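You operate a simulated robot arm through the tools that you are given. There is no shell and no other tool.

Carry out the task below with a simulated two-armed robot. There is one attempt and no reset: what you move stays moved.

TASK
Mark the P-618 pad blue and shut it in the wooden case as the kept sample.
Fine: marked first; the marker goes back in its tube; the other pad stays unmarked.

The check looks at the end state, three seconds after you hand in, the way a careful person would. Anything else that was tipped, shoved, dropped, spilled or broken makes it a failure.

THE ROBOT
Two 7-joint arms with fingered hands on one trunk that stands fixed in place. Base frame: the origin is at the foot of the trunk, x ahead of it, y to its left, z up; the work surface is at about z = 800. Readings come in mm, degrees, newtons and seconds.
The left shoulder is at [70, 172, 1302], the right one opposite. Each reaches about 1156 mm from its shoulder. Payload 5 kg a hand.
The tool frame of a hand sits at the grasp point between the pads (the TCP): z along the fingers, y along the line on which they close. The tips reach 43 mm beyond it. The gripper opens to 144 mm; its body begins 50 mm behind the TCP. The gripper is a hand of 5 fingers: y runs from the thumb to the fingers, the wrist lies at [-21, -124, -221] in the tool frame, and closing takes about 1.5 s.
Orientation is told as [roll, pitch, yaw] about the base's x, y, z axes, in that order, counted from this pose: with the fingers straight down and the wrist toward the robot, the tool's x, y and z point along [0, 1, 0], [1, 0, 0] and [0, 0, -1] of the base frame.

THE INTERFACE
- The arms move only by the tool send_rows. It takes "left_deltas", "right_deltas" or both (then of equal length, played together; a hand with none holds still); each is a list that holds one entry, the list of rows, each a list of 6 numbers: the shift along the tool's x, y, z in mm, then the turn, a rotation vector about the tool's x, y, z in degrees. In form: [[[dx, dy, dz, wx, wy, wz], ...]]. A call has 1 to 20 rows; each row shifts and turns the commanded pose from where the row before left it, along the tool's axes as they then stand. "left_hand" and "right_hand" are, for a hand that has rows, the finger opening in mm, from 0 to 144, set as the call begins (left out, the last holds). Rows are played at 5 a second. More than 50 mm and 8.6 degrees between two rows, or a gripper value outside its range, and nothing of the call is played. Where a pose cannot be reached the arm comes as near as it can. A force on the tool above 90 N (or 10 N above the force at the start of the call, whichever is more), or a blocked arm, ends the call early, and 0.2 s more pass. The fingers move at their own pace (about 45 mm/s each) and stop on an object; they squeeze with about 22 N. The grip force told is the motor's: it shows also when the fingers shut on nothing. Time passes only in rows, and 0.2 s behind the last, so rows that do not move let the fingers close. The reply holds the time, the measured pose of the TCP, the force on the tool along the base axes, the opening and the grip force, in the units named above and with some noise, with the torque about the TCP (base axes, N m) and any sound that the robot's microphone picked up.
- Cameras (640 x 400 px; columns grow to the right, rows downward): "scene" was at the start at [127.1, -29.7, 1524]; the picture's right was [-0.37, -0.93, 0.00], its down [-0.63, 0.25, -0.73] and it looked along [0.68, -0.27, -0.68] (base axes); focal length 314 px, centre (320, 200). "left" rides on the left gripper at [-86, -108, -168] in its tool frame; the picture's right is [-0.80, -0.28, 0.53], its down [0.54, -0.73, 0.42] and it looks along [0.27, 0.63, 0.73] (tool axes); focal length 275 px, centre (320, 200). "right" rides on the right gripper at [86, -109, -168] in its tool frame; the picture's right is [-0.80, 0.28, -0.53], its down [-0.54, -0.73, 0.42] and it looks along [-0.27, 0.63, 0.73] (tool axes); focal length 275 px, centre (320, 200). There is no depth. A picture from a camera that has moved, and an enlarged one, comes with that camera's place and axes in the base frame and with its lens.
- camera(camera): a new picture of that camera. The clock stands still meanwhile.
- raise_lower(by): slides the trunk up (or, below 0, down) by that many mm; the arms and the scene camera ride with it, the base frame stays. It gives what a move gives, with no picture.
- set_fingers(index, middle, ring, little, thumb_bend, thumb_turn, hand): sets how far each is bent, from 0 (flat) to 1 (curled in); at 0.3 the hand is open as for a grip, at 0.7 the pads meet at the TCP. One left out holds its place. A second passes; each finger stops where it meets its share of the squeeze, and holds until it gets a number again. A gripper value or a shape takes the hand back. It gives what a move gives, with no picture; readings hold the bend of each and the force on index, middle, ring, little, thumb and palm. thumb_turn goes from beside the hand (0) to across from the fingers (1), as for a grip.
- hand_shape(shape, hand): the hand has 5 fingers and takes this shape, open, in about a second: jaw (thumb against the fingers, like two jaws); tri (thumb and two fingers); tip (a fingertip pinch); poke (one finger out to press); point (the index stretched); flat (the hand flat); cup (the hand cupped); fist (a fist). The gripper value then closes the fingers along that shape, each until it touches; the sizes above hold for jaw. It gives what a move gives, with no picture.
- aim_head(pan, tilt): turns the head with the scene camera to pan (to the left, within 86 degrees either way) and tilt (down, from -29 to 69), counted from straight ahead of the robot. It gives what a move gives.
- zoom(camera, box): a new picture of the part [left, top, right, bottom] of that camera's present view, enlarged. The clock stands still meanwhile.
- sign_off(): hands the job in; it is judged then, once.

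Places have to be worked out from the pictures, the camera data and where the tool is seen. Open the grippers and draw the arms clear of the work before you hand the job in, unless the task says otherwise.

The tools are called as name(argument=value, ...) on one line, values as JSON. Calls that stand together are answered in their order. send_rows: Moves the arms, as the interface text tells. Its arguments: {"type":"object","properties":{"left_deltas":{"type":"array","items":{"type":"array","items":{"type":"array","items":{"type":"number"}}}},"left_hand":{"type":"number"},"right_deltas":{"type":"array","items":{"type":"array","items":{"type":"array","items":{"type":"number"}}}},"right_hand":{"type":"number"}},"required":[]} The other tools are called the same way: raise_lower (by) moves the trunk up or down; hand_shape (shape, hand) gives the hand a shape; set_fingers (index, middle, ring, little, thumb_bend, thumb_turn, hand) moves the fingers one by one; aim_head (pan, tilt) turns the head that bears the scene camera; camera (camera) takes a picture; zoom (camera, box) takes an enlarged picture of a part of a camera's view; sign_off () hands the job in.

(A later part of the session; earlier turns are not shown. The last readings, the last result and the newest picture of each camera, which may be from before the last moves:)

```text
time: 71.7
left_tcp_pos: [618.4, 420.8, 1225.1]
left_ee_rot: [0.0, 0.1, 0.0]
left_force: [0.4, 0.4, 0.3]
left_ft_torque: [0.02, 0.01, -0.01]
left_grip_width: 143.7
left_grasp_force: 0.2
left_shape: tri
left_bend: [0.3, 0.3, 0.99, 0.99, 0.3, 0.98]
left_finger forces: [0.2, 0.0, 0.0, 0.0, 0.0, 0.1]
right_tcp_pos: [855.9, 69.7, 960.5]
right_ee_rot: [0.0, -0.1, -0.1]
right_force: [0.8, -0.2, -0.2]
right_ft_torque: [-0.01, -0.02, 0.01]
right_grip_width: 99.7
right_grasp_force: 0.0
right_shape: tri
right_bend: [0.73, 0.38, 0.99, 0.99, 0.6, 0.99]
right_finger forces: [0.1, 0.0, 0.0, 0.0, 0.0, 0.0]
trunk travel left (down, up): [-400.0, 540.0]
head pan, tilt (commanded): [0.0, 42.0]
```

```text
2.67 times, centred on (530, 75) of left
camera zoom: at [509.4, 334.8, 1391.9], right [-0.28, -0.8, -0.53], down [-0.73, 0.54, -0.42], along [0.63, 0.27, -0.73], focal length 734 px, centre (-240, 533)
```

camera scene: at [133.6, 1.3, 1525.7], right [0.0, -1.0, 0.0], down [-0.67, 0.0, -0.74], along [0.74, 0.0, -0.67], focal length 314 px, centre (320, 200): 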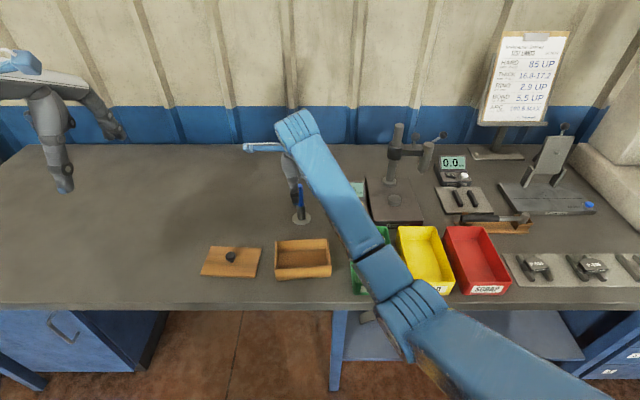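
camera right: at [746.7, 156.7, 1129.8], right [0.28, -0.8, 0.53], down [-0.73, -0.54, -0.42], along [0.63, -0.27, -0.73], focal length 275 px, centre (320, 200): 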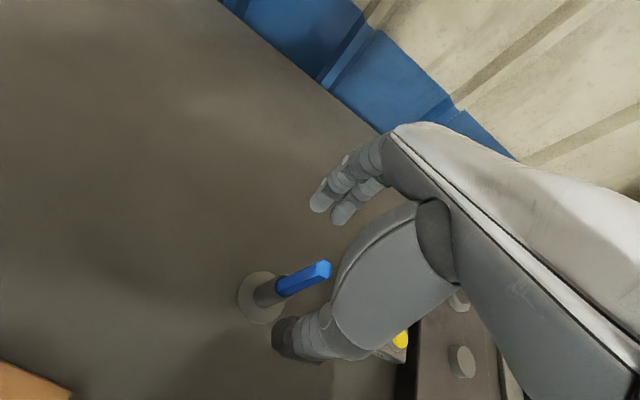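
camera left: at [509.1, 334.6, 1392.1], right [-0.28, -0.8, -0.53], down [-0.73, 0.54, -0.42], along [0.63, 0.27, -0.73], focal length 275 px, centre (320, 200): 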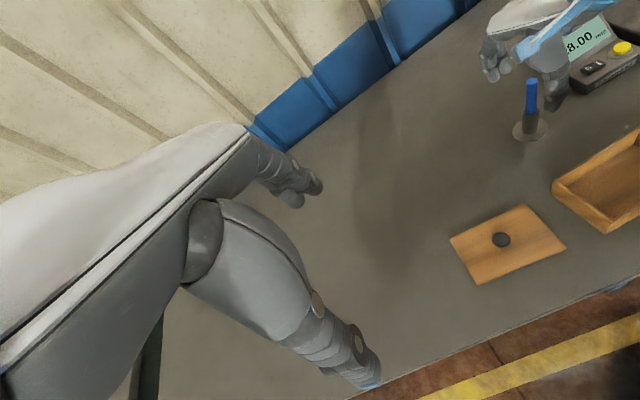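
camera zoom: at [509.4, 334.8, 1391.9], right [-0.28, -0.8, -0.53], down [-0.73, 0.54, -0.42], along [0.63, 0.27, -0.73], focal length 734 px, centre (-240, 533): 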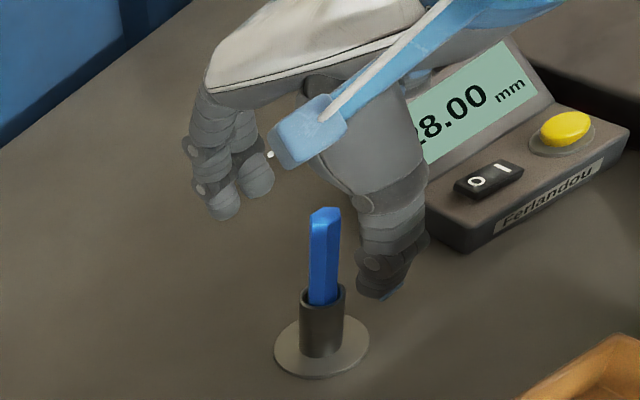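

The pictures agree with the readings: the hand is about 9 mm too far left of the marker. I shift it 9 mm to the right and descend to z≈912, keeping the tips above the tube rim (860).

send_rows(right_deltas=[[[-5, -1, 0, 0, 0, 0], [-4, -0.7, 0, 0, 0, 0], [0, 0, 0, 0, 0, 0], [0, 0, 16, 0, 0, 0], [0, 0, 16, 0, 0, 0], [0, 0, 16, 0, 0, 0], [0, 0, 0, 0, 0, 0]]])

zoom(camera="right", box=[230, 140, 390, 370])

zoom(camera="scene", box=[265, 140, 335, 230])

zoom(camera="left", box=[460, 0, 600, 150])

```text
time: 73.3
left_tcp_pos: [617.3, 420.6, 1224.9]
left_ee_rot: [0.0, 0.0, 0.1]
left_force: [-0.4, 0.4, 0.2]
left_ft_torque: [0.0, 0.0, -0.02]
left_grip_width: 144.1
left_grasp_force: 0.0
left_shape: tri
left_bend: [0.3, 0.3, 0.99, 0.99, 0.3, 0.98]
left_finger forces: [0.0, 0.0, 0.1, 0.1, 0.0, 0.0]
right_tcp_pos: [852.2, 57.0, 914.4]
right_ee_rot: [0.1, 0.0, 0.0]
right_force: [-0.3, 0.6, 0.3]
right_ft_torque: [0.0, -0.02, 0.0]
right_grip_width: 99.7
right_grasp_force: 0.1
right_shape: tri
right_bend: [0.73, 0.38, 0.99, 0.99, 0.6, 0.99]
right_finger forces: [0.1, 0.0, 0.1, 0.1, 0.1, 0.0]
trunk travel left (down, up): [-400.0, 540.0]
head pan, tilt (commanded): [0.0, 42.0]
```

```text
1.74 times, centred on (310, 255) of right
camera zoom: at [744.1, 144.4, 1083.1], right [0.28, -0.8, 0.53], down [-0.73, -0.54, -0.42], along [0.63, -0.27, -0.73], focal length 479 px, centre (337, 104)
```

zoom: 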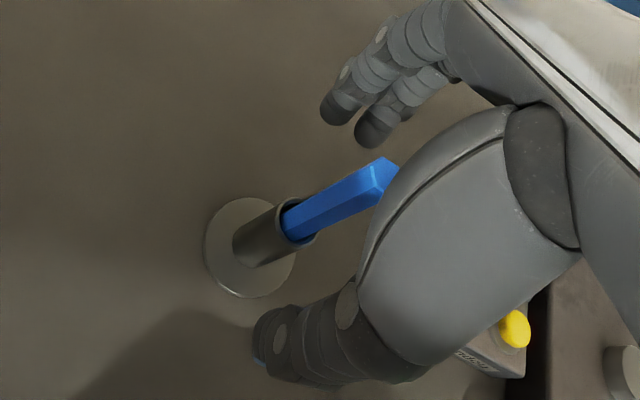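

```text
4.44 times, centred on (300, 185) of scene
camera zoom: at [133.8, 1.4, 1525.7], right [0.0, -1.0, 0.0], down [-0.67, 0.0, -0.74], along [0.74, 0.0, -0.67], focal length 1395 px, centre (409, 267)
```

zoom: 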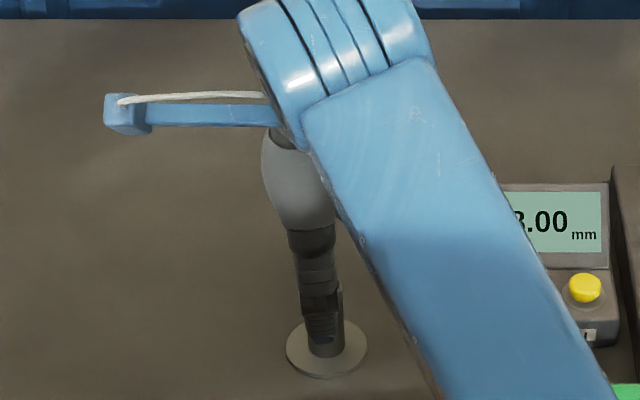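

```text
2.67 times, centred on (530, 75) of left
camera zoom: at [509.3, 334.6, 1392.0], right [-0.28, -0.8, -0.53], down [-0.73, 0.54, -0.42], along [0.63, 0.27, -0.73], focal length 734 px, centre (-240, 533)
```

zoom: 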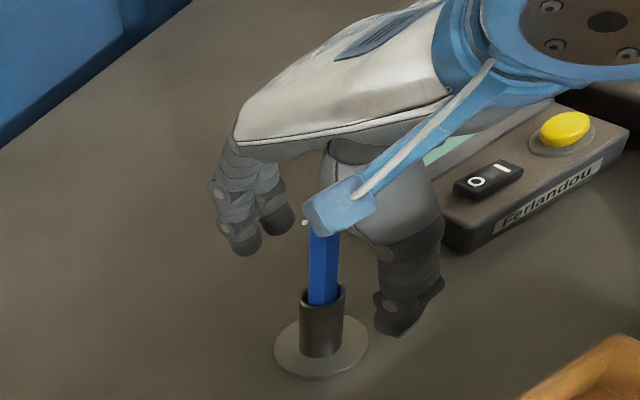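

Now at (852.2, 57, 914.4); the marker (853.5, 61) should sit near tool x=0, so I shift +3.5 mm in y and +1 in x, and close stepwise to 36 mm first to check centring.

send_rows(right_deltas=[[[3.5, 1, 1, 0, 0, 0], [0, 0, 0, 0, 0, 0], [0, 0, 0, 0, 0, 0], [0, 0, 0, 0, 0, 0], [0, 0, 0, 0, 0, 0]]], right_hand=36)

zoom(camera="right", box=[230, 140, 390, 370])

zoom(camera="left", box=[480, 30, 580, 140])

```text
time: 74.5
left_tcp_pos: [618.1, 420.4, 1225.8]
left_ee_rot: [0.0, -0.1, 0.0]
left_force: [0.3, -0.5, -0.7]
left_ft_torque: [0.0, 0.0, 0.03]
left_grip_width: 144.2
left_grasp_force: 0.1
left_shape: tri
left_bend: [0.3, 0.3, 0.99, 0.99, 0.3, 0.98]
left_finger forces: [0.1, 0.0, 0.0, 0.0, 0.0, 0.1]
right_tcp_pos: [853.0, 59.5, 912.9]
right_ee_rot: [0.0, 0.1, 0.0]
right_force: [-0.2, -1.8, 0.0]
right_ft_torque: [0.0, 0.0, 0.02]
right_grip_width: 36.4
right_grasp_force: 0.0
right_shape: tri
right_bend: [0.74, 0.56, 0.99, 0.99, 0.74, 1.0]
right_finger forces: [0.0, 0.0, 0.1, 0.1, 0.1, 0.0]
trunk travel left (down, up): [-400.0, 540.0]
head pan, tilt (commanded): [0.0, 42.0]
```

```text
1.74 times, centred on (310, 255) of right
camera zoom: at [745.1, 146.7, 1081.5], right [0.28, -0.8, 0.53], down [-0.73, -0.54, -0.42], along [0.63, -0.27, -0.73], focal length 479 px, centre (337, 104)
```

zoom: 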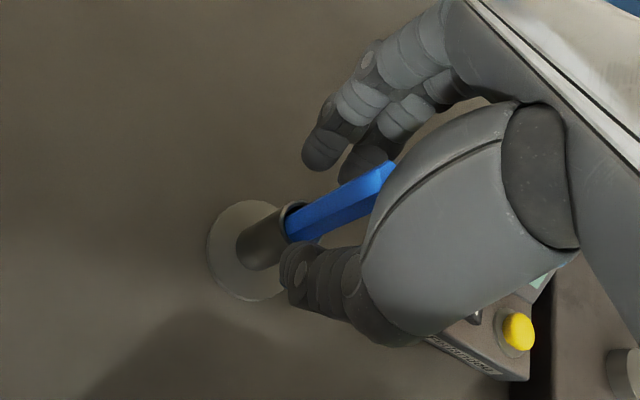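

```text
3.64 times, centred on (530, 85) of left
camera zoom: at [509.3, 334.6, 1391.9], right [-0.28, -0.8, -0.53], down [-0.73, 0.54, -0.42], along [0.63, 0.27, -0.73], focal length 1001 px, centre (-444, 618)
```

zoom: 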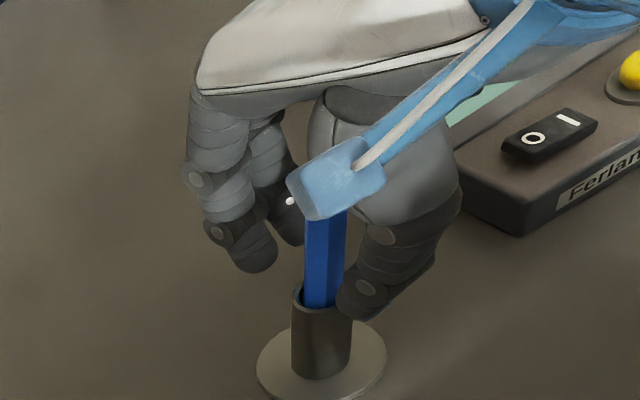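

The marker sits between thumb and the two fingers with little gap on each side and no contact forces yet. I now close fully on it.

send_rows(right_deltas=[[[0, 0, 0, 0, 0, 0], [0, 0, 0, 0, 0, 0], [0, 0, 0, 0, 0, 0], [0, 0, 0, 0, 0, 0], [0, 0, 0, 0, 0, 0], [0, 0, 0, 0, 0, 0]]], right_hand=5)

zoom(camera="right", box=[230, 140, 390, 370])

zoom(camera="left", box=[480, 30, 580, 140])

```text
time: 75.9
left_tcp_pos: [618.2, 420.0, 1224.8]
left_ee_rot: [0.0, 0.0, 0.0]
left_force: [0.3, -0.8, 1.1]
left_ft_torque: [-0.01, 0.02, -0.02]
left_grip_width: 143.9
left_grasp_force: 0.0
left_shape: tri
left_bend: [0.3, 0.3, 0.99, 0.99, 0.3, 0.98]
left_finger forces: [0.1, 0.1, 0.0, 0.0, 0.1, 0.1]
right_tcp_pos: [852.7, 59.9, 912.6]
right_ee_rot: [0.0, 0.0, 0.0]
right_force: [-1.3, -0.1, 1.6]
right_ft_torque: [0.0, 0.09, 0.03]
right_grip_width: 5.7
right_grasp_force: 0.0
right_shape: tri
right_bend: [0.71, 0.67, 0.99, 0.99, 0.71, 1.0]
right_finger forces: [0.4, 0.6, 0.1, 0.0, 2.3, 0.0]
trunk travel left (down, up): [-400.0, 540.0]
head pan, tilt (commanded): [0.0, 42.0]
```

```text
1.74 times, centred on (310, 255) of right
camera zoom: at [745.0, 146.7, 1081.6], right [0.28, -0.8, 0.53], down [-0.73, -0.54, -0.42], along [0.63, -0.27, -0.73], focal length 479 px, centre (337, 104)
```

zoom: 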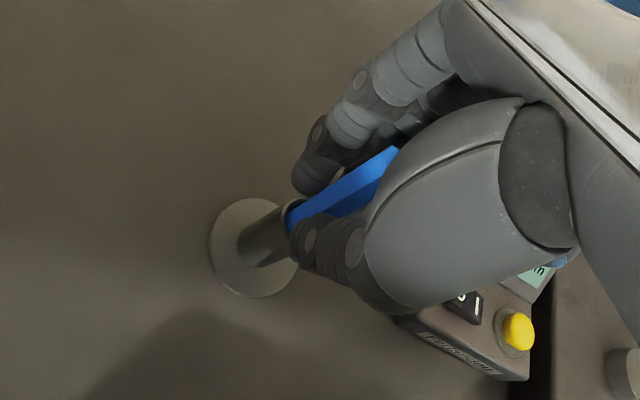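

```text
3.64 times, centred on (530, 85) of left
camera zoom: at [509.1, 334.7, 1392.0], right [-0.28, -0.8, -0.53], down [-0.73, 0.54, -0.42], along [0.63, 0.27, -0.73], focal length 1001 px, centre (-444, 618)
```

zoom: 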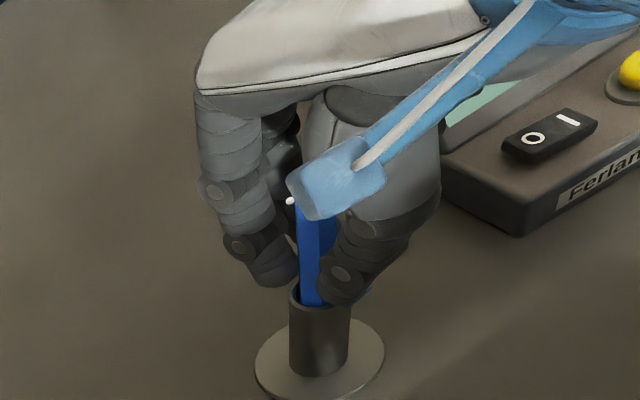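

The fingers just touch the marker with light force (thumb 2.3 N) while still moving. I command full closure and wait for the squeeze to build.

send_rows(right_deltas=[[[0, 0, 0, 0, 0, 0], [0, 0, 0, 0, 0, 0], [0, 0, 0, 0, 0, 0], [0, 0, 0, 0, 0, 0], [0, 0, 0, 0, 0, 0], [0, 0, 0, 0, 0, 0]]], right_hand=0)

zoom(camera="right", box=[230, 140, 390, 370])

zoom(camera="left", box=[480, 30, 580, 140])

```text
time: 77.3
left_tcp_pos: [617.4, 419.9, 1226.0]
left_ee_rot: [-0.1, 0.0, 0.0]
left_force: [0.0, -0.1, -1.3]
left_ft_torque: [0.02, -0.01, -0.02]
left_grip_width: 143.9
left_grasp_force: 0.0
left_shape: tri
left_bend: [0.3, 0.3, 0.99, 0.99, 0.3, 0.98]
left_finger forces: [0.0, 0.0, 0.0, 0.0, 0.0, 0.1]
right_tcp_pos: [854.1, 59.7, 912.7]
right_ee_rot: [-0.1, 0.0, 0.0]
right_force: [-0.3, -0.6, 0.1]
right_ft_torque: [0.0, 0.03, -0.01]
right_grip_width: 3.4
right_grasp_force: 22.2
right_shape: tri
right_bend: [0.69, 0.69, 1.0, 1.0, 0.71, 1.0]
right_finger forces: [8.5, 8.5, 0.0, 0.0, 19.5, 0.0]
trunk travel left (down, up): [-400.0, 540.0]
head pan, tilt (commanded): [0.0, 42.0]
```

```text
1.74 times, centred on (310, 255) of right
camera zoom: at [745.2, 146.7, 1081.4], right [0.28, -0.8, 0.53], down [-0.73, -0.54, -0.42], along [0.63, -0.27, -0.73], focal length 479 px, centre (337, 104)
```

zoom: 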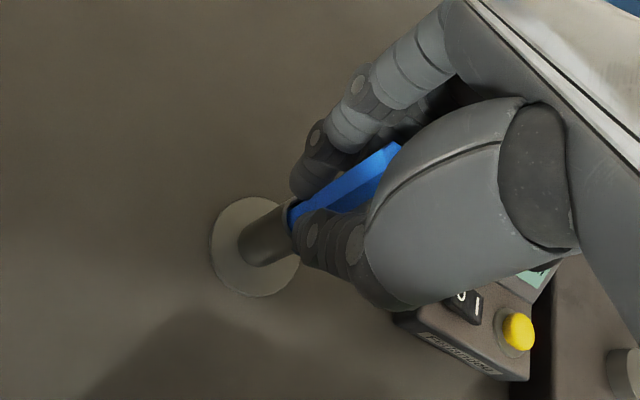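

```text
3.64 times, centred on (530, 85) of left
camera zoom: at [509.3, 334.7, 1391.9], right [-0.28, -0.8, -0.53], down [-0.73, 0.54, -0.42], along [0.63, 0.27, -0.73], focal length 1001 px, centre (-444, 618)
```

zoom: 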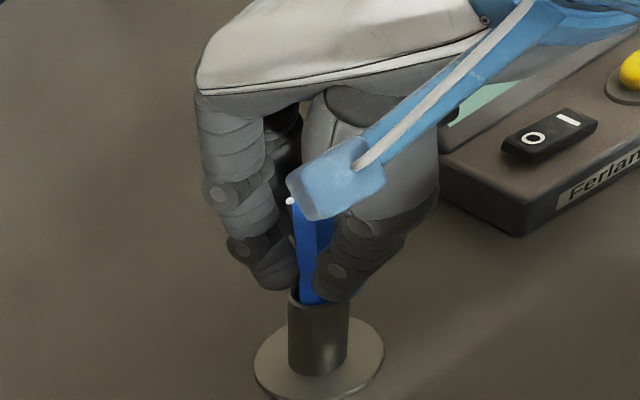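

The grip is firm (index and middle 8.5 N each, thumb 19.5 N). I lift straight up slowly and watch that the tube stays.

send_rows(right_deltas=[[[0, 0, -6, 0, 0, 0], [0, 0, -8, 0, 0, 0], [0, 0, -10, 0, 0, 0], [0, 0, -10, 0, 0, 0], [0, 0, -12, 0, 0, 0], [0, 0, -12, 0, 0, 0], [0, 0, -12, 0, 0, 0], [0, 0, -15, 0, 0, 0], [0, 0, -15, 0, 0, 0], [0, 0, 0, 0, 0, 0]]])

camera(camera="right")

zoom(camera="left", box=[460, 0, 600, 150])

zoom(camera="scene", box=[255, 120, 345, 235])

```text
time: 79.5
left_tcp_pos: [617.4, 421.3, 1223.8]
left_ee_rot: [0.0, 0.1, 0.0]
left_force: [0.1, 0.3, 0.6]
left_ft_torque: [0.02, -0.01, 0.02]
left_grip_width: 143.9
left_grasp_force: 0.1
left_shape: tri
left_bend: [0.3, 0.3, 0.99, 0.99, 0.3, 0.98]
left_finger forces: [0.0, 0.1, 0.0, 0.1, 0.1, 0.0]
right_tcp_pos: [853.4, 60.9, 1012.6]
right_ee_rot: [0.0, -0.1, 0.0]
right_force: [0.8, -0.7, -1.2]
right_ft_torque: [-0.04, 0.01, -0.03]
right_grip_width: 3.0
right_grasp_force: 22.3
right_shape: tri
right_bend: [0.69, 0.69, 1.0, 1.0, 0.71, 1.0]
right_finger forces: [8.9, 8.9, 0.1, 0.0, 19.5, 0.0]
trunk travel left (down, up): [-400.0, 540.0]
head pan, tilt (commanded): [0.0, 42.0]
```

```text
taken
camera right: at [744.9, 147.0, 1181.8], right [0.28, -0.8, 0.53], down [-0.73, -0.54, -0.42], along [0.63, -0.27, -0.73], focal length 275 px, centre (320, 200)
```

right: 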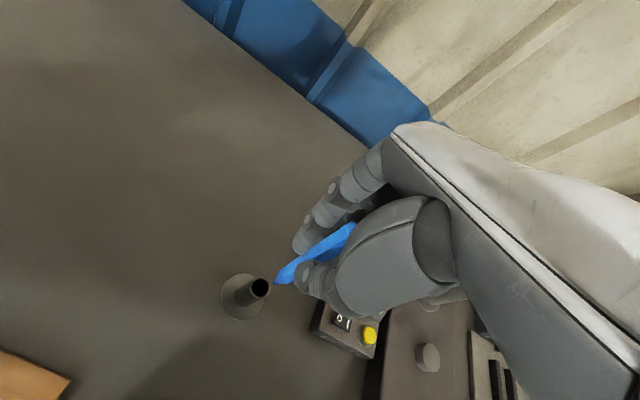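

```text
2.67 times, centred on (530, 75) of left
camera zoom: at [509.6, 334.7, 1391.8], right [-0.28, -0.8, -0.53], down [-0.73, 0.54, -0.42], along [0.63, 0.27, -0.73], focal length 734 px, centre (-240, 533)
```

zoom: 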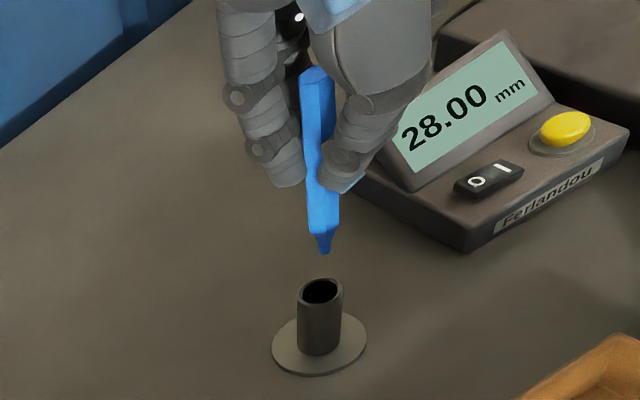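

```text
3.48 times, centred on (300, 178) of scene
camera zoom: at [134.2, 1.4, 1525.6], right [0.0, -1.0, 0.0], down [-0.67, 0.0, -0.74], along [0.74, 0.0, -0.67], focal length 1092 px, centre (390, 278)
```

zoom: 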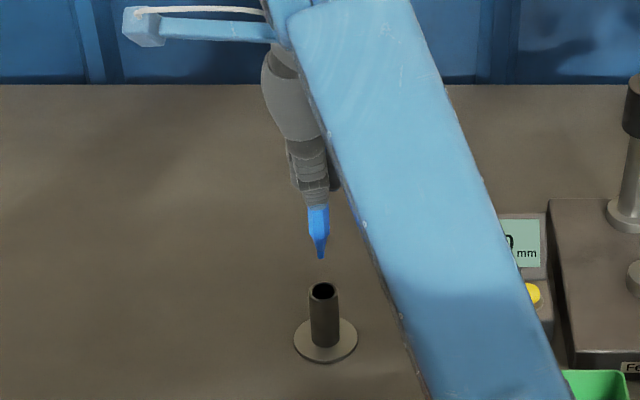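

The marker is out with its tip down, about 111 mm below the TCP, and the tube stands unmoved at (853, 62). I raise it to z≈1222 and carry it right toward the pad.

send_rows(right_deltas=[[[0, 0, -42, 0, 0, 0], [0, 0, -42, 0, 0, 0], [0, 0, -42, 0, 0, 0], [0, 0, -42, 0, 0, 0], [0, 0, -42, 0, 0, 0], [-46.8, -10.2, 0, 0, 0, 0], [-46.8, -10.2, 0, 0, 0, 0], [-46.8, -10.2, 0, 0, 0, 0], [-46.8, -10.2, 0, 0, 0, 0], [-46.8, -10.2, 0, 0, 0, 0], [-46.8, -10.2, 0, 0, 0, 0], [-46.8, -10.2, 0, 0, 0, 0], [-46.8, -10.2, 0, 0, 0, 0], [-46.8, -10.2, 0, 0, 0, 0], [-46.8, -10.2, 0, 0, 0, 0], [-46.8, -10.2, 0, 0, 0, 0], [-40, -24, 0, 0, 0, 0], [-40, -24, 0, 0, 0, 0], [0, 0, 0, 0, 0, 0]]])

aim_head(pan=-44, tilt=42)

camera(camera="scene")

camera(camera="right")

```text
time: 83.5
left_tcp_pos: [617.4, 421.4, 1224.4]
left_ee_rot: [0.0, 0.3, 0.0]
left_force: [0.0, -0.2, -0.2]
left_ft_torque: [-0.05, 0.02, -0.03]
left_grip_width: 144.3
left_grasp_force: 0.0
left_shape: tri
left_bend: [0.3, 0.3, 0.99, 0.99, 0.3, 0.98]
left_finger forces: [0.0, 0.0, 0.0, 0.0, 0.0, 0.0]
right_tcp_pos: [695.8, -536.6, 1225.3]
right_ee_rot: [0.0, 0.1, 0.2]
right_force: [0.3, 0.8, -0.4]
right_ft_torque: [-0.01, 0.02, 0.0]
right_grip_width: 3.3
right_grasp_force: 21.9
right_shape: tri
right_bend: [0.69, 0.69, 1.0, 1.0, 0.71, 1.0]
right_finger forces: [9.4, 9.5, 0.0, 0.0, 19.1, 0.1]
trunk travel left (down, up): [-400.0, 540.0]
head pan, tilt (commanded): [0.0, 42.0]
```

```text
time: 84.6
left_tcp_pos: [617.4, 419.2, 1224.7]
left_ee_rot: [0.0, 0.1, 0.0]
left_force: [0.6, 0.4, -0.4]
left_ft_torque: [0.0, -0.01, -0.02]
left_grip_width: 143.8
left_grasp_force: 0.0
left_shape: tri
left_bend: [0.3, 0.3, 0.99, 0.99, 0.3, 0.98]
left_finger forces: [0.0, 0.0, 0.0, 0.0, 0.0, 0.0]
right_tcp_pos: [695.9, -535.8, 1226.8]
right_ee_rot: [0.0, 0.0, 0.0]
right_force: [0.8, 0.5, 0.3]
right_ft_torque: [0.0, 0.01, -0.01]
right_grip_width: 3.0
right_grasp_force: 21.8
right_shape: tri
right_bend: [0.69, 0.69, 1.0, 1.0, 0.71, 1.0]
right_finger forces: [9.5, 9.5, 0.0, 0.1, 19.1, 0.0]
trunk travel left (down, up): [-400.0, 540.0]
head pan, tilt (commanded): [-44.0, 42.0]
```

```text
taken
camera scene: at [110.7, -56.6, 1525.6], right [-0.69, -0.72, 0.0], down [-0.48, 0.46, -0.74], along [0.53, -0.52, -0.67], focal length 314 px, centre (320, 200)
```

scene: 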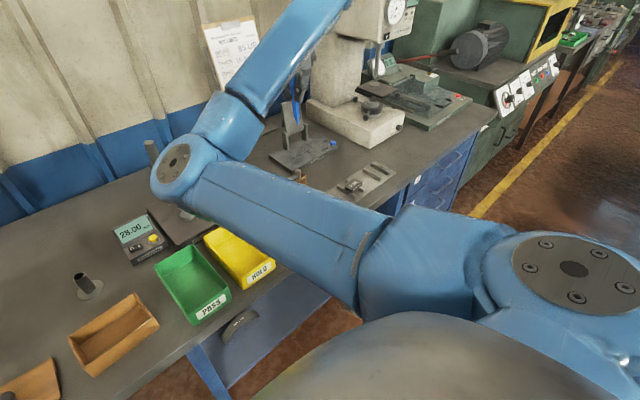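

```text
taken
camera right: at [588.2, -449.0, 1394.8], right [0.28, -0.8, 0.53], down [-0.73, -0.54, -0.42], along [0.63, -0.27, -0.73], focal length 275 px, centre (320, 200)
```

right: 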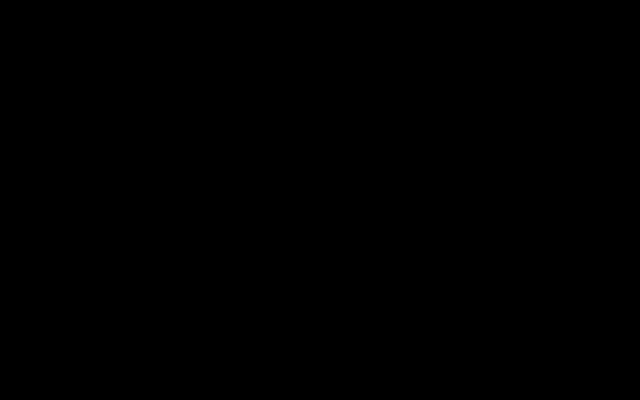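

The elbow swung inward and now the forearm covers the right hand camera. I turn the hand to yaw -48° so the wrist is in line with the forearm, and look again.

send_rows(right_deltas=[[[0, 0, 0, 0, 0, 8], [0, 0, 0, 0, 0, 8], [0, 0, 0, 0, 0, 8], [0, 0, 0, 0, 0, 8], [0, 0, 0, 0, 0, 8], [0, 0, 0, 0, 0, 8], [0, 0, 0, 0, 0, 0]]])

camera(camera="scene")

camera(camera="right")

```text
time: 86.2
left_tcp_pos: [617.5, 420.2, 1224.7]
left_ee_rot: [0.0, 0.0, -0.1]
left_force: [0.4, -0.9, -0.5]
left_ft_torque: [0.04, 0.02, -0.01]
left_grip_width: 144.0
left_grasp_force: 0.1
left_shape: tri
left_bend: [0.3, 0.3, 0.99, 0.99, 0.3, 0.98]
left_finger forces: [0.0, 0.0, 0.0, 0.0, 0.0, 0.1]
right_tcp_pos: [695.4, -534.4, 1221.6]
right_ee_rot: [0.0, -0.1, -48.0]
right_force: [-0.3, -0.1, -0.1]
right_ft_torque: [-0.01, -0.01, -0.01]
right_grip_width: 2.9
right_grasp_force: 21.6
right_shape: tri
right_bend: [0.69, 0.69, 1.0, 1.0, 0.72, 1.0]
right_finger forces: [9.4, 9.5, 0.0, 0.0, 19.1, 0.0]
trunk travel left (down, up): [-400.0, 540.0]
head pan, tilt (commanded): [-44.0, 42.0]
```

```text
taken
camera scene: at [110.4, -57.0, 1525.6], right [-0.69, -0.72, 0.0], down [-0.48, 0.46, -0.74], along [0.53, -0.52, -0.67], focal length 314 px, centre (320, 200)
```

scene: 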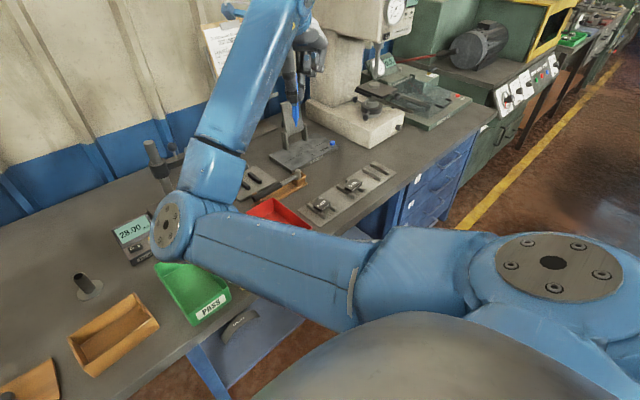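

```text
taken
camera right: at [686.4, -394.9, 1391.0], right [-0.4, -0.74, 0.53], down [-0.89, 0.18, -0.42], along [0.22, -0.64, -0.73], focal length 275 px, centre (320, 200)
```

right: 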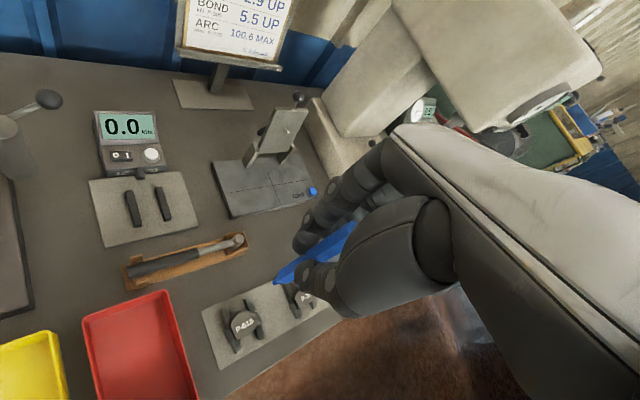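

Both cameras now see the P-618 pad. I zoom in on it to refine its place.

zoom(camera="scene", box=[290, 180, 370, 230])

zoom(camera="right", box=[195, 270, 345, 370])

```text
8.00 times, centred on (330, 205) of scene
camera zoom: at [110.4, -57.0, 1525.6], right [-0.69, -0.72, 0.0], down [-0.48, 0.46, -0.74], along [0.53, -0.52, -0.67], focal length 2511 px, centre (240, 160)
```

zoom: 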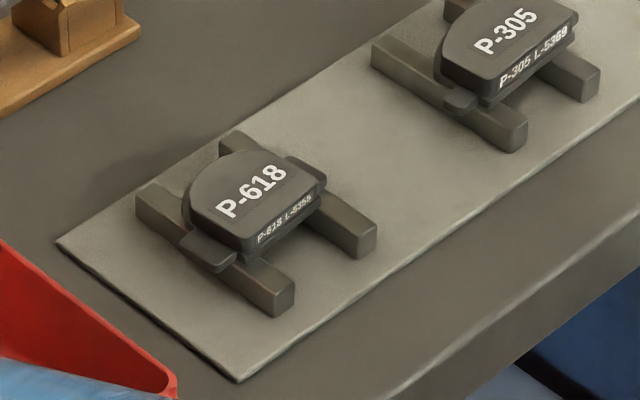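

```text
4.00 times, centred on (270, 320) of right
camera zoom: at [686.4, -394.9, 1391.0], right [-0.4, -0.74, 0.53], down [-0.89, 0.18, -0.42], along [0.22, -0.64, -0.73], focal length 1101 px, centre (520, -280)
```

zoom: 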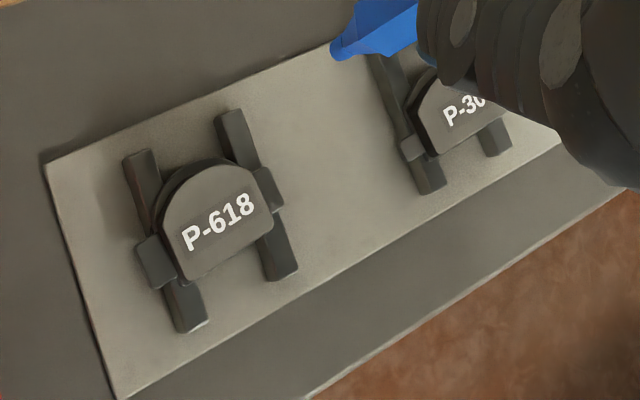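

The label centre works out to (650.5, -585.5, 828) from both views. I aim for a clear spot on the top face behind the lettering, (664, -586), and descend first to TCP z≈975 (tip ≈ 37 mm above the pad).

send_rows(right_deltas=[[[-29.3, 8.6, 0, 0, 0, 0], [-29.3, 8.6, 0, 0, 0, 0], [0, 0, 41, 0, 0, 0], [0, 0, 41, 0, 0, 0], [0, 0, 41, 0, 0, 0], [0, 0, 41, 0, 0, 0], [0, 0, 41, 0, 0, 0], [0, 0, 41, 0, 0, 0], [0, 0, 0, 0, 0, 0], [0, 0, 0, 0, 0, 0]]])

camera(camera="scene")

camera(camera="right")

```text
time: 88.4
left_tcp_pos: [616.6, 419.6, 1224.8]
left_ee_rot: [-0.1, 0.0, 0.0]
left_force: [-0.9, -0.3, 0.3]
left_ft_torque: [-0.01, 0.01, -0.01]
left_grip_width: 143.6
left_grasp_force: 0.0
left_shape: tri
left_bend: [0.3, 0.3, 0.99, 0.99, 0.3, 0.98]
left_finger forces: [0.2, 0.0, 0.0, 0.0, 0.0, 0.0]
right_tcp_pos: [663.0, -586.7, 977.0]
right_ee_rot: [0.0, -0.2, -48.0]
right_force: [0.0, 0.5, -1.5]
right_ft_torque: [0.0, 0.0, -0.02]
right_grip_width: 2.9
right_grasp_force: 21.9
right_shape: tri
right_bend: [0.69, 0.69, 1.0, 1.0, 0.72, 1.0]
right_finger forces: [9.9, 10.0, 0.1, 0.1, 19.1, 0.1]
trunk travel left (down, up): [-400.0, 540.0]
head pan, tilt (commanded): [-44.0, 42.0]
```

```text
taken
camera scene: at [110.4, -57.0, 1525.6], right [-0.69, -0.72, 0.0], down [-0.48, 0.46, -0.74], along [0.53, -0.52, -0.67], focal length 314 px, centre (320, 200)
```

scene: 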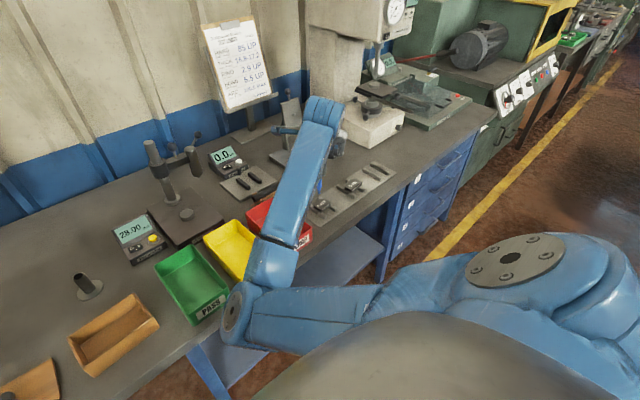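

```text
taken
camera right: at [654.1, -447.3, 1145.5], right [-0.4, -0.74, 0.53], down [-0.89, 0.18, -0.42], along [0.22, -0.64, -0.73], focal length 275 px, centre (320, 200)
```

right: 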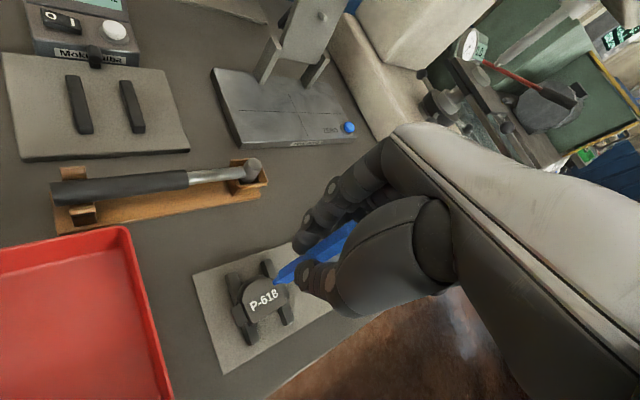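

The hand is at (663, -587, 977). I zoom in on the tip relative to the pad from both cameras.

zoom(camera="right", box=[195, 220, 345, 370])

zoom(camera="scene", box=[290, 150, 370, 230])

```text
2.67 times, centred on (270, 295) of right
camera zoom: at [654.1, -447.3, 1145.5], right [-0.4, -0.74, 0.53], down [-0.89, 0.18, -0.42], along [0.22, -0.64, -0.73], focal length 734 px, centre (453, -53)
```

zoom: 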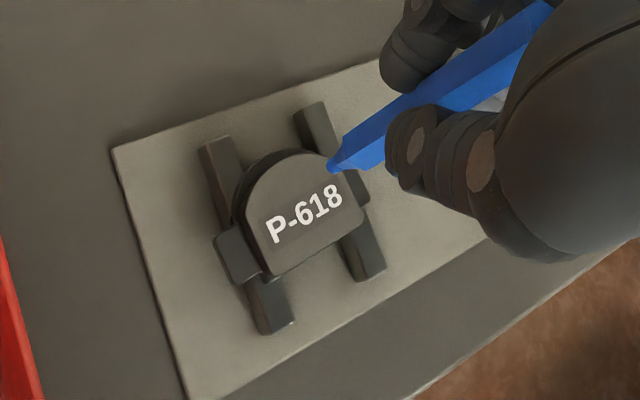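

```text
5.00 times, centred on (330, 190) of scene
camera zoom: at [110.4, -57.0, 1525.6], right [-0.69, -0.72, 0.0], down [-0.48, 0.46, -0.74], along [0.53, -0.52, -0.67], focal length 1569 px, centre (270, 250)
```

zoom: 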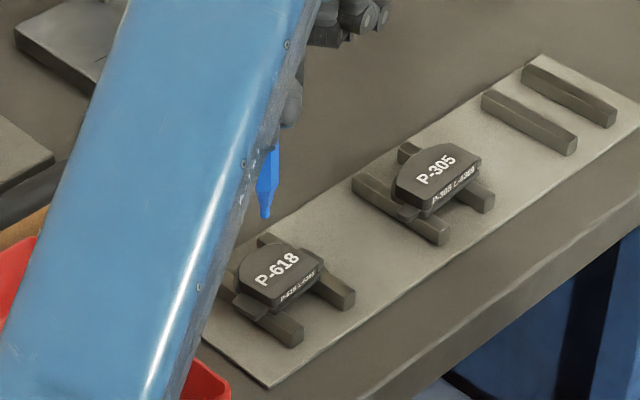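

The tip is at about (660.5, -584.5, 868), 40 mm above the pad top. I shift it 3 mm further back and descend 34 mm.

send_rows(right_deltas=[[[1.5, 2.7, 0, 0, 0, 0], [0, 0, 12, 0, 0, 0], [0, 0, 12, 0, 0, 0], [0, 0, 10, 0, 0, 0], [0, 0, 0, 0, 0, 0]]])

zoom(camera="right", box=[195, 220, 345, 370])

zoom(camera="scene", box=[300, 170, 360, 230])

```text
time: 89.6
left_tcp_pos: [618.1, 421.0, 1225.5]
left_ee_rot: [0.0, 0.0, 0.0]
left_force: [-0.8, 0.8, 0.0]
left_ft_torque: [0.0, -0.02, -0.02]
left_grip_width: 143.8
left_grasp_force: 0.1
left_shape: tri
left_bend: [0.3, 0.3, 0.99, 0.99, 0.3, 0.98]
left_finger forces: [0.0, 0.1, 0.1, 0.0, 0.1, 0.1]
right_tcp_pos: [665.4, -587.3, 942.5]
right_ee_rot: [0.1, 0.0, -48.0]
right_force: [-0.2, 0.9, 0.3]
right_ft_torque: [0.01, 0.0, -0.01]
right_grip_width: 2.9
right_grasp_force: 21.8
right_shape: tri
right_bend: [0.69, 0.69, 1.0, 1.0, 0.72, 1.0]
right_finger forces: [9.9, 10.0, 0.0, 0.0, 19.1, 0.1]
trunk travel left (down, up): [-400.0, 540.0]
head pan, tilt (commanded): [-44.0, 42.0]
```

```text
2.67 times, centred on (270, 295) of right
camera zoom: at [656.9, -448.8, 1111.0], right [-0.4, -0.74, 0.53], down [-0.89, 0.18, -0.42], along [0.22, -0.64, -0.73], focal length 734 px, centre (453, -53)
```

zoom: 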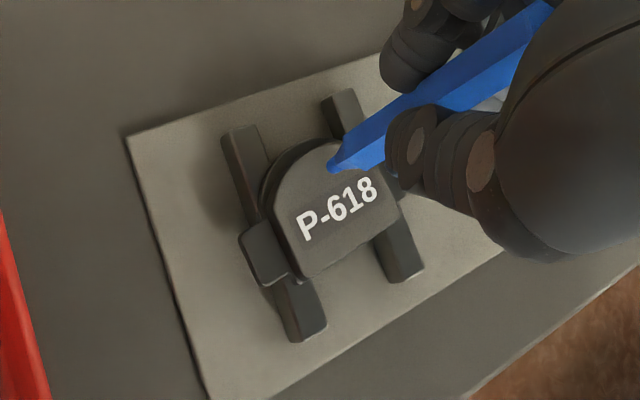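

```text
6.67 times, centred on (330, 200) of scene
camera zoom: at [110.4, -56.8, 1525.7], right [-0.69, -0.72, 0.0], down [-0.48, 0.46, -0.74], along [0.53, -0.52, -0.67], focal length 2092 px, centre (253, 200)
```

zoom: 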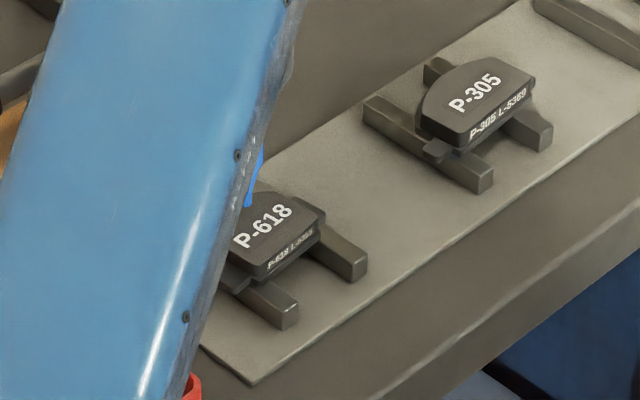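

The tip hovers about 5 mm above the back part of the top face. I now lower in 2 mm steps and watch the force.

send_rows(right_deltas=[[[0, 0, 2, 0, 0, 0], [0, 0, 1, 0, 0, 0], [0, 0, 0, 0, 0, 0]]])

send_rows(right_deltas=[[[0, 0, 1.5, 0, 0, 0], [0, 0, 0, 0, 0, 0]]])

zoom(camera="right", box=[195, 220, 345, 370])

```text
time: 90.4
left_tcp_pos: [617.3, 419.4, 1225.0]
left_ee_rot: [0.1, 0.0, 0.0]
left_force: [0.3, 0.1, -0.5]
left_ft_torque: [0.03, -0.01, 0.02]
left_grip_width: 143.9
left_grasp_force: 0.1
left_shape: tri
left_bend: [0.3, 0.3, 0.99, 0.99, 0.3, 0.98]
left_finger forces: [0.1, 0.0, 0.0, 0.1, 0.0, 0.0]
right_tcp_pos: [664.4, -586.4, 939.5]
right_ee_rot: [0.1, 0.0, -47.9]
right_force: [0.0, 0.0, 2.1]
right_ft_torque: [0.01, -0.01, -0.03]
right_grip_width: 3.1
right_grasp_force: 22.4
right_shape: tri
right_bend: [0.69, 0.69, 1.0, 1.0, 0.72, 1.0]
right_finger forces: [10.0, 10.4, 0.1, 0.0, 19.3, 0.0]
trunk travel left (down, up): [-400.0, 540.0]
head pan, tilt (commanded): [-44.0, 42.0]
```

```text
time: 91.0
left_tcp_pos: [617.5, 419.7, 1224.8]
left_ee_rot: [0.0, 0.0, 0.0]
left_force: [0.3, 0.9, 0.9]
left_ft_torque: [-0.01, 0.03, 0.01]
left_grip_width: 143.9
left_grasp_force: 0.0
left_shape: tri
left_bend: [0.3, 0.3, 0.99, 0.99, 0.3, 0.98]
left_finger forces: [0.0, 0.0, 0.1, 0.0, 0.0, 0.0]
right_tcp_pos: [665.2, -587.3, 938.9]
right_ee_rot: [0.1, -0.2, -47.9]
right_force: [0.3, -1.7, 7.9]
right_ft_torque: [-0.05, 0.01, 0.02]
right_grip_width: 3.3
right_grasp_force: 21.9
right_shape: tri
right_bend: [0.69, 0.69, 1.0, 1.0, 0.72, 1.0]
right_finger forces: [10.6, 11.3, 0.0, 0.0, 20.8, 0.0]
trunk travel left (down, up): [-400.0, 540.0]
head pan, tilt (commanded): [-44.0, 42.0]
```

```text
2.67 times, centred on (270, 295) of right
camera zoom: at [656.4, -447.7, 1107.8], right [-0.4, -0.74, 0.53], down [-0.89, 0.18, -0.42], along [0.22, -0.65, -0.73], focal length 734 px, centre (453, -53)
```

zoom: 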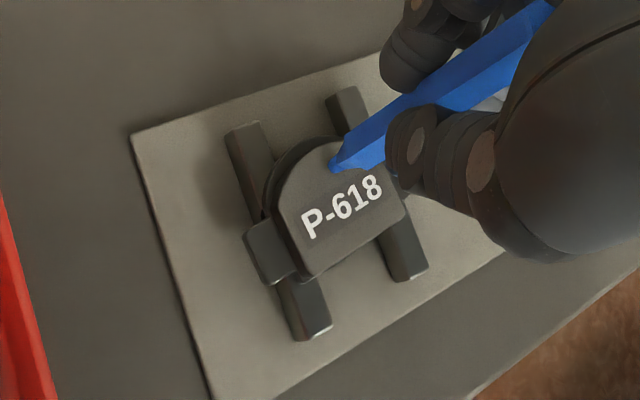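

Contact: 7.9 N upward on the tool. I lift a few mm and look whether it has left a blue mark.

send_rows(right_deltas=[[[0, 0, -6, 0, 0, 0], [0, 0, -12, 0, 0, 0], [0, 0, -14, 0, 0, 0], [0, 0, 0, 0, 0, 0]]])

zoom(camera="right", box=[225, 240, 325, 340])

zoom(camera="scene", box=[305, 185, 345, 220])

```text
time: 92.0
left_tcp_pos: [618.0, 418.8, 1225.0]
left_ee_rot: [0.0, 0.2, 0.0]
left_force: [0.3, 0.0, 0.0]
left_ft_torque: [0.03, -0.01, 0.0]
left_grip_width: 143.9
left_grasp_force: 0.1
left_shape: tri
left_bend: [0.3, 0.3, 0.99, 0.99, 0.3, 0.98]
left_finger forces: [0.0, 0.0, 0.0, 0.1, 0.1, 0.0]
right_tcp_pos: [664.8, -588.1, 972.0]
right_ee_rot: [0.0, 0.2, -48.0]
right_force: [-0.4, -0.4, 0.1]
right_ft_torque: [-0.06, -0.03, 0.0]
right_grip_width: 3.3
right_grasp_force: 22.3
right_shape: tri
right_bend: [0.69, 0.69, 1.0, 1.0, 0.72, 1.0]
right_finger forces: [10.2, 10.7, 0.1, 0.1, 19.8, 0.1]
trunk travel left (down, up): [-400.0, 540.0]
head pan, tilt (commanded): [-44.0, 42.0]
```

```text
4.00 times, centred on (275, 290) of right
camera zoom: at [656.4, -448.5, 1139.8], right [-0.4, -0.74, 0.53], down [-0.89, 0.18, -0.42], along [0.22, -0.64, -0.73], focal length 1101 px, centre (500, -160)
```

zoom: 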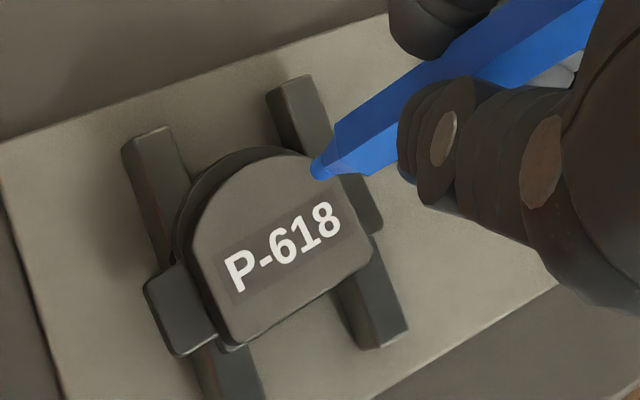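

```text
11.43 times, centred on (325, 202) of scene
camera zoom: at [110.5, -56.8, 1525.6], right [-0.69, -0.72, 0.0], down [-0.48, 0.46, -0.74], along [0.53, -0.52, -0.67], focal length 3587 px, centre (263, 171)
```

zoom: 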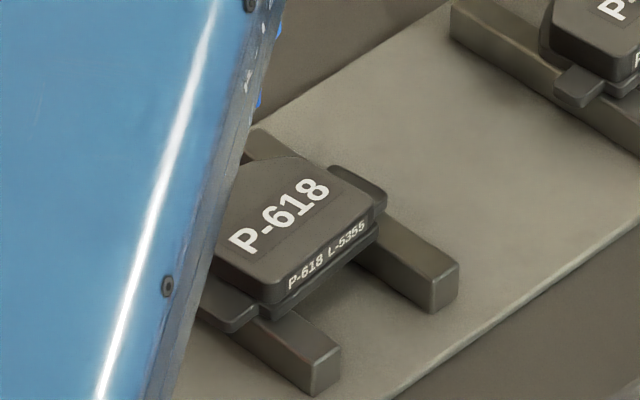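

There is no visible mark from the touch alone. I go back down to a light contact (~5 N) and make a short stroke along y, then check.

send_rows(right_deltas=[[[0, 0, 14, 0, 0, 0], [0, 0, 11, 0, 0, 0], [0, 0, 6.3, 0, 0, 0], [0, 0, 0, 0, 0, 0], [0, 0, 0, 0, 0, 0]]])

send_rows(right_deltas=[[[1.3, -1.5, 0, 0, 0, 0], [1.3, -1.5, 0, 0, 0, 0], [1.3, -1.5, 0, 0, 0, 0], [-1.3, 1.5, 0, 0, 0, 0], [-1.3, 1.5, 0, 0, 0, 0], [-1.3, 1.5, 0, 0, 0, 0], [-1.3, 1.5, 0, 0, 0, 0], [-1.3, 1.5, 0, 0, 0, 0], [0, 0, 0, 0, 0, 0]]])

zoom(camera="right", box=[225, 240, 325, 340])

```text
time: 93.2
left_tcp_pos: [616.8, 420.3, 1225.5]
left_ee_rot: [0.0, 0.0, 0.0]
left_force: [0.5, -0.1, -0.3]
left_ft_torque: [-0.04, 0.0, 0.04]
left_grip_width: 144.0
left_grasp_force: 0.1
left_shape: tri
left_bend: [0.3, 0.3, 0.99, 0.99, 0.3, 0.98]
left_finger forces: [0.1, 0.0, 0.0, 0.0, 0.0, 0.0]
right_tcp_pos: [665.8, -588.4, 939.6]
right_ee_rot: [0.0, 0.0, -48.0]
right_force: [-0.4, -0.5, 1.2]
right_ft_torque: [-0.02, -0.02, -0.01]
right_grip_width: 3.1
right_grasp_force: 22.3
right_shape: tri
right_bend: [0.69, 0.69, 1.0, 1.0, 0.72, 1.0]
right_finger forces: [10.4, 10.6, 0.1, 0.0, 19.8, 0.0]
trunk travel left (down, up): [-400.0, 540.0]
head pan, tilt (commanded): [-44.0, 42.0]
```

```text
time: 95.2
left_tcp_pos: [617.6, 419.9, 1225.0]
left_ee_rot: [0.0, 0.0, 0.0]
left_force: [-0.4, -0.5, -0.8]
left_ft_torque: [0.02, 0.01, 0.01]
left_grip_width: 144.0
left_grasp_force: 0.0
left_shape: tri
left_bend: [0.3, 0.3, 0.99, 0.99, 0.3, 0.98]
left_finger forces: [0.1, 0.0, 0.0, 0.0, 0.0, 0.0]
right_tcp_pos: [665.0, -591.2, 939.4]
right_ee_rot: [0.0, 0.0, -47.9]
right_force: [0.5, 0.3, 4.4]
right_ft_torque: [0.12, -0.01, -0.03]
right_grip_width: 3.3
right_grasp_force: 21.5
right_shape: tri
right_bend: [0.69, 0.69, 1.0, 1.0, 0.72, 1.0]
right_finger forces: [11.8, 10.8, 0.0, 0.0, 21.3, 0.0]
trunk travel left (down, up): [-400.0, 540.0]
head pan, tilt (commanded): [-44.0, 42.0]
```

```text
4.00 times, centred on (275, 290) of right
camera zoom: at [656.4, -451.8, 1107.6], right [-0.4, -0.74, 0.53], down [-0.89, 0.18, -0.42], along [0.22, -0.64, -0.73], focal length 1101 px, centre (500, -160)
```

zoom: 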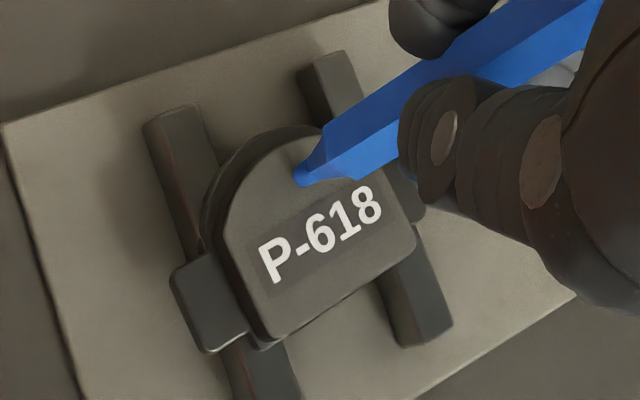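

The tip sticks rather than slides and the marker has tilted slightly in the fingers. I lift and check for a mark.

send_rows(right_deltas=[[[0, 0, -6, 0, 0, 0], [0, 0, -12, 0, 0, 0], [0, 0, -14, 0, 0, 0], [0, 0, 0, 0, 0, 0]]])

zoom(camera="right", box=[225, 230, 345, 340])

zoom(camera="scene", box=[300, 165, 350, 220])

```text
time: 96.2
left_tcp_pos: [617.3, 420.2, 1224.3]
left_ee_rot: [0.0, 0.0, 0.1]
left_force: [-0.3, 0.3, -0.2]
left_ft_torque: [0.04, -0.03, 0.01]
left_grip_width: 144.1
left_grasp_force: 0.0
left_shape: tri
left_bend: [0.3, 0.3, 0.99, 0.99, 0.3, 0.98]
left_finger forces: [0.0, 0.0, 0.1, 0.1, 0.1, 0.0]
right_tcp_pos: [666.3, -591.4, 970.7]
right_ee_rot: [0.0, 0.1, -48.0]
right_force: [0.8, 0.6, 0.6]
right_ft_torque: [-0.01, 0.03, 0.01]
right_grip_width: 3.4
right_grasp_force: 21.9
right_shape: tri
right_bend: [0.69, 0.69, 1.0, 1.0, 0.72, 1.0]
right_finger forces: [11.1, 11.0, 0.1, 0.0, 19.9, 0.0]
trunk travel left (down, up): [-400.0, 540.0]
head pan, tilt (commanded): [-44.0, 42.0]
```

```text
3.64 times, centred on (285, 285) of right
camera zoom: at [658.3, -452.6, 1139.4], right [-0.4, -0.74, 0.53], down [-0.89, 0.18, -0.42], along [0.22, -0.64, -0.73], focal length 1001 px, centre (447, -109)
```

zoom: 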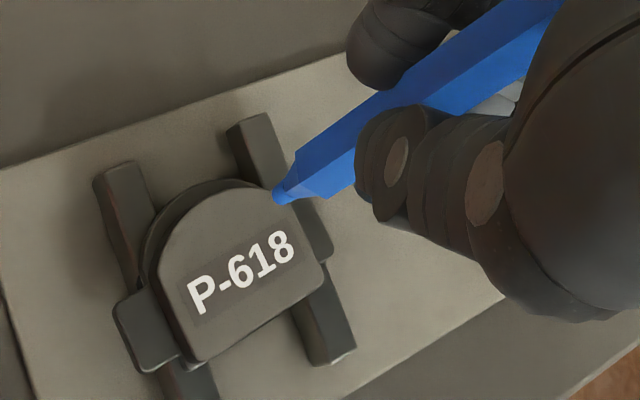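

```text
7.27 times, centred on (325, 192) of scene
camera zoom: at [110.5, -56.9, 1525.6], right [-0.69, -0.72, 0.0], down [-0.48, 0.46, -0.74], along [0.53, -0.52, -0.67], focal length 2282 px, centre (284, 254)
```

zoom: 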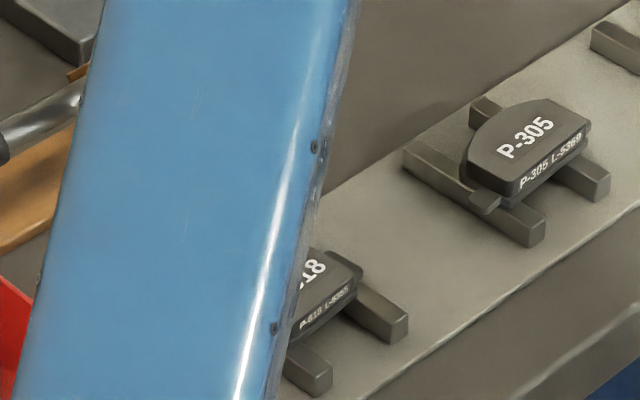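

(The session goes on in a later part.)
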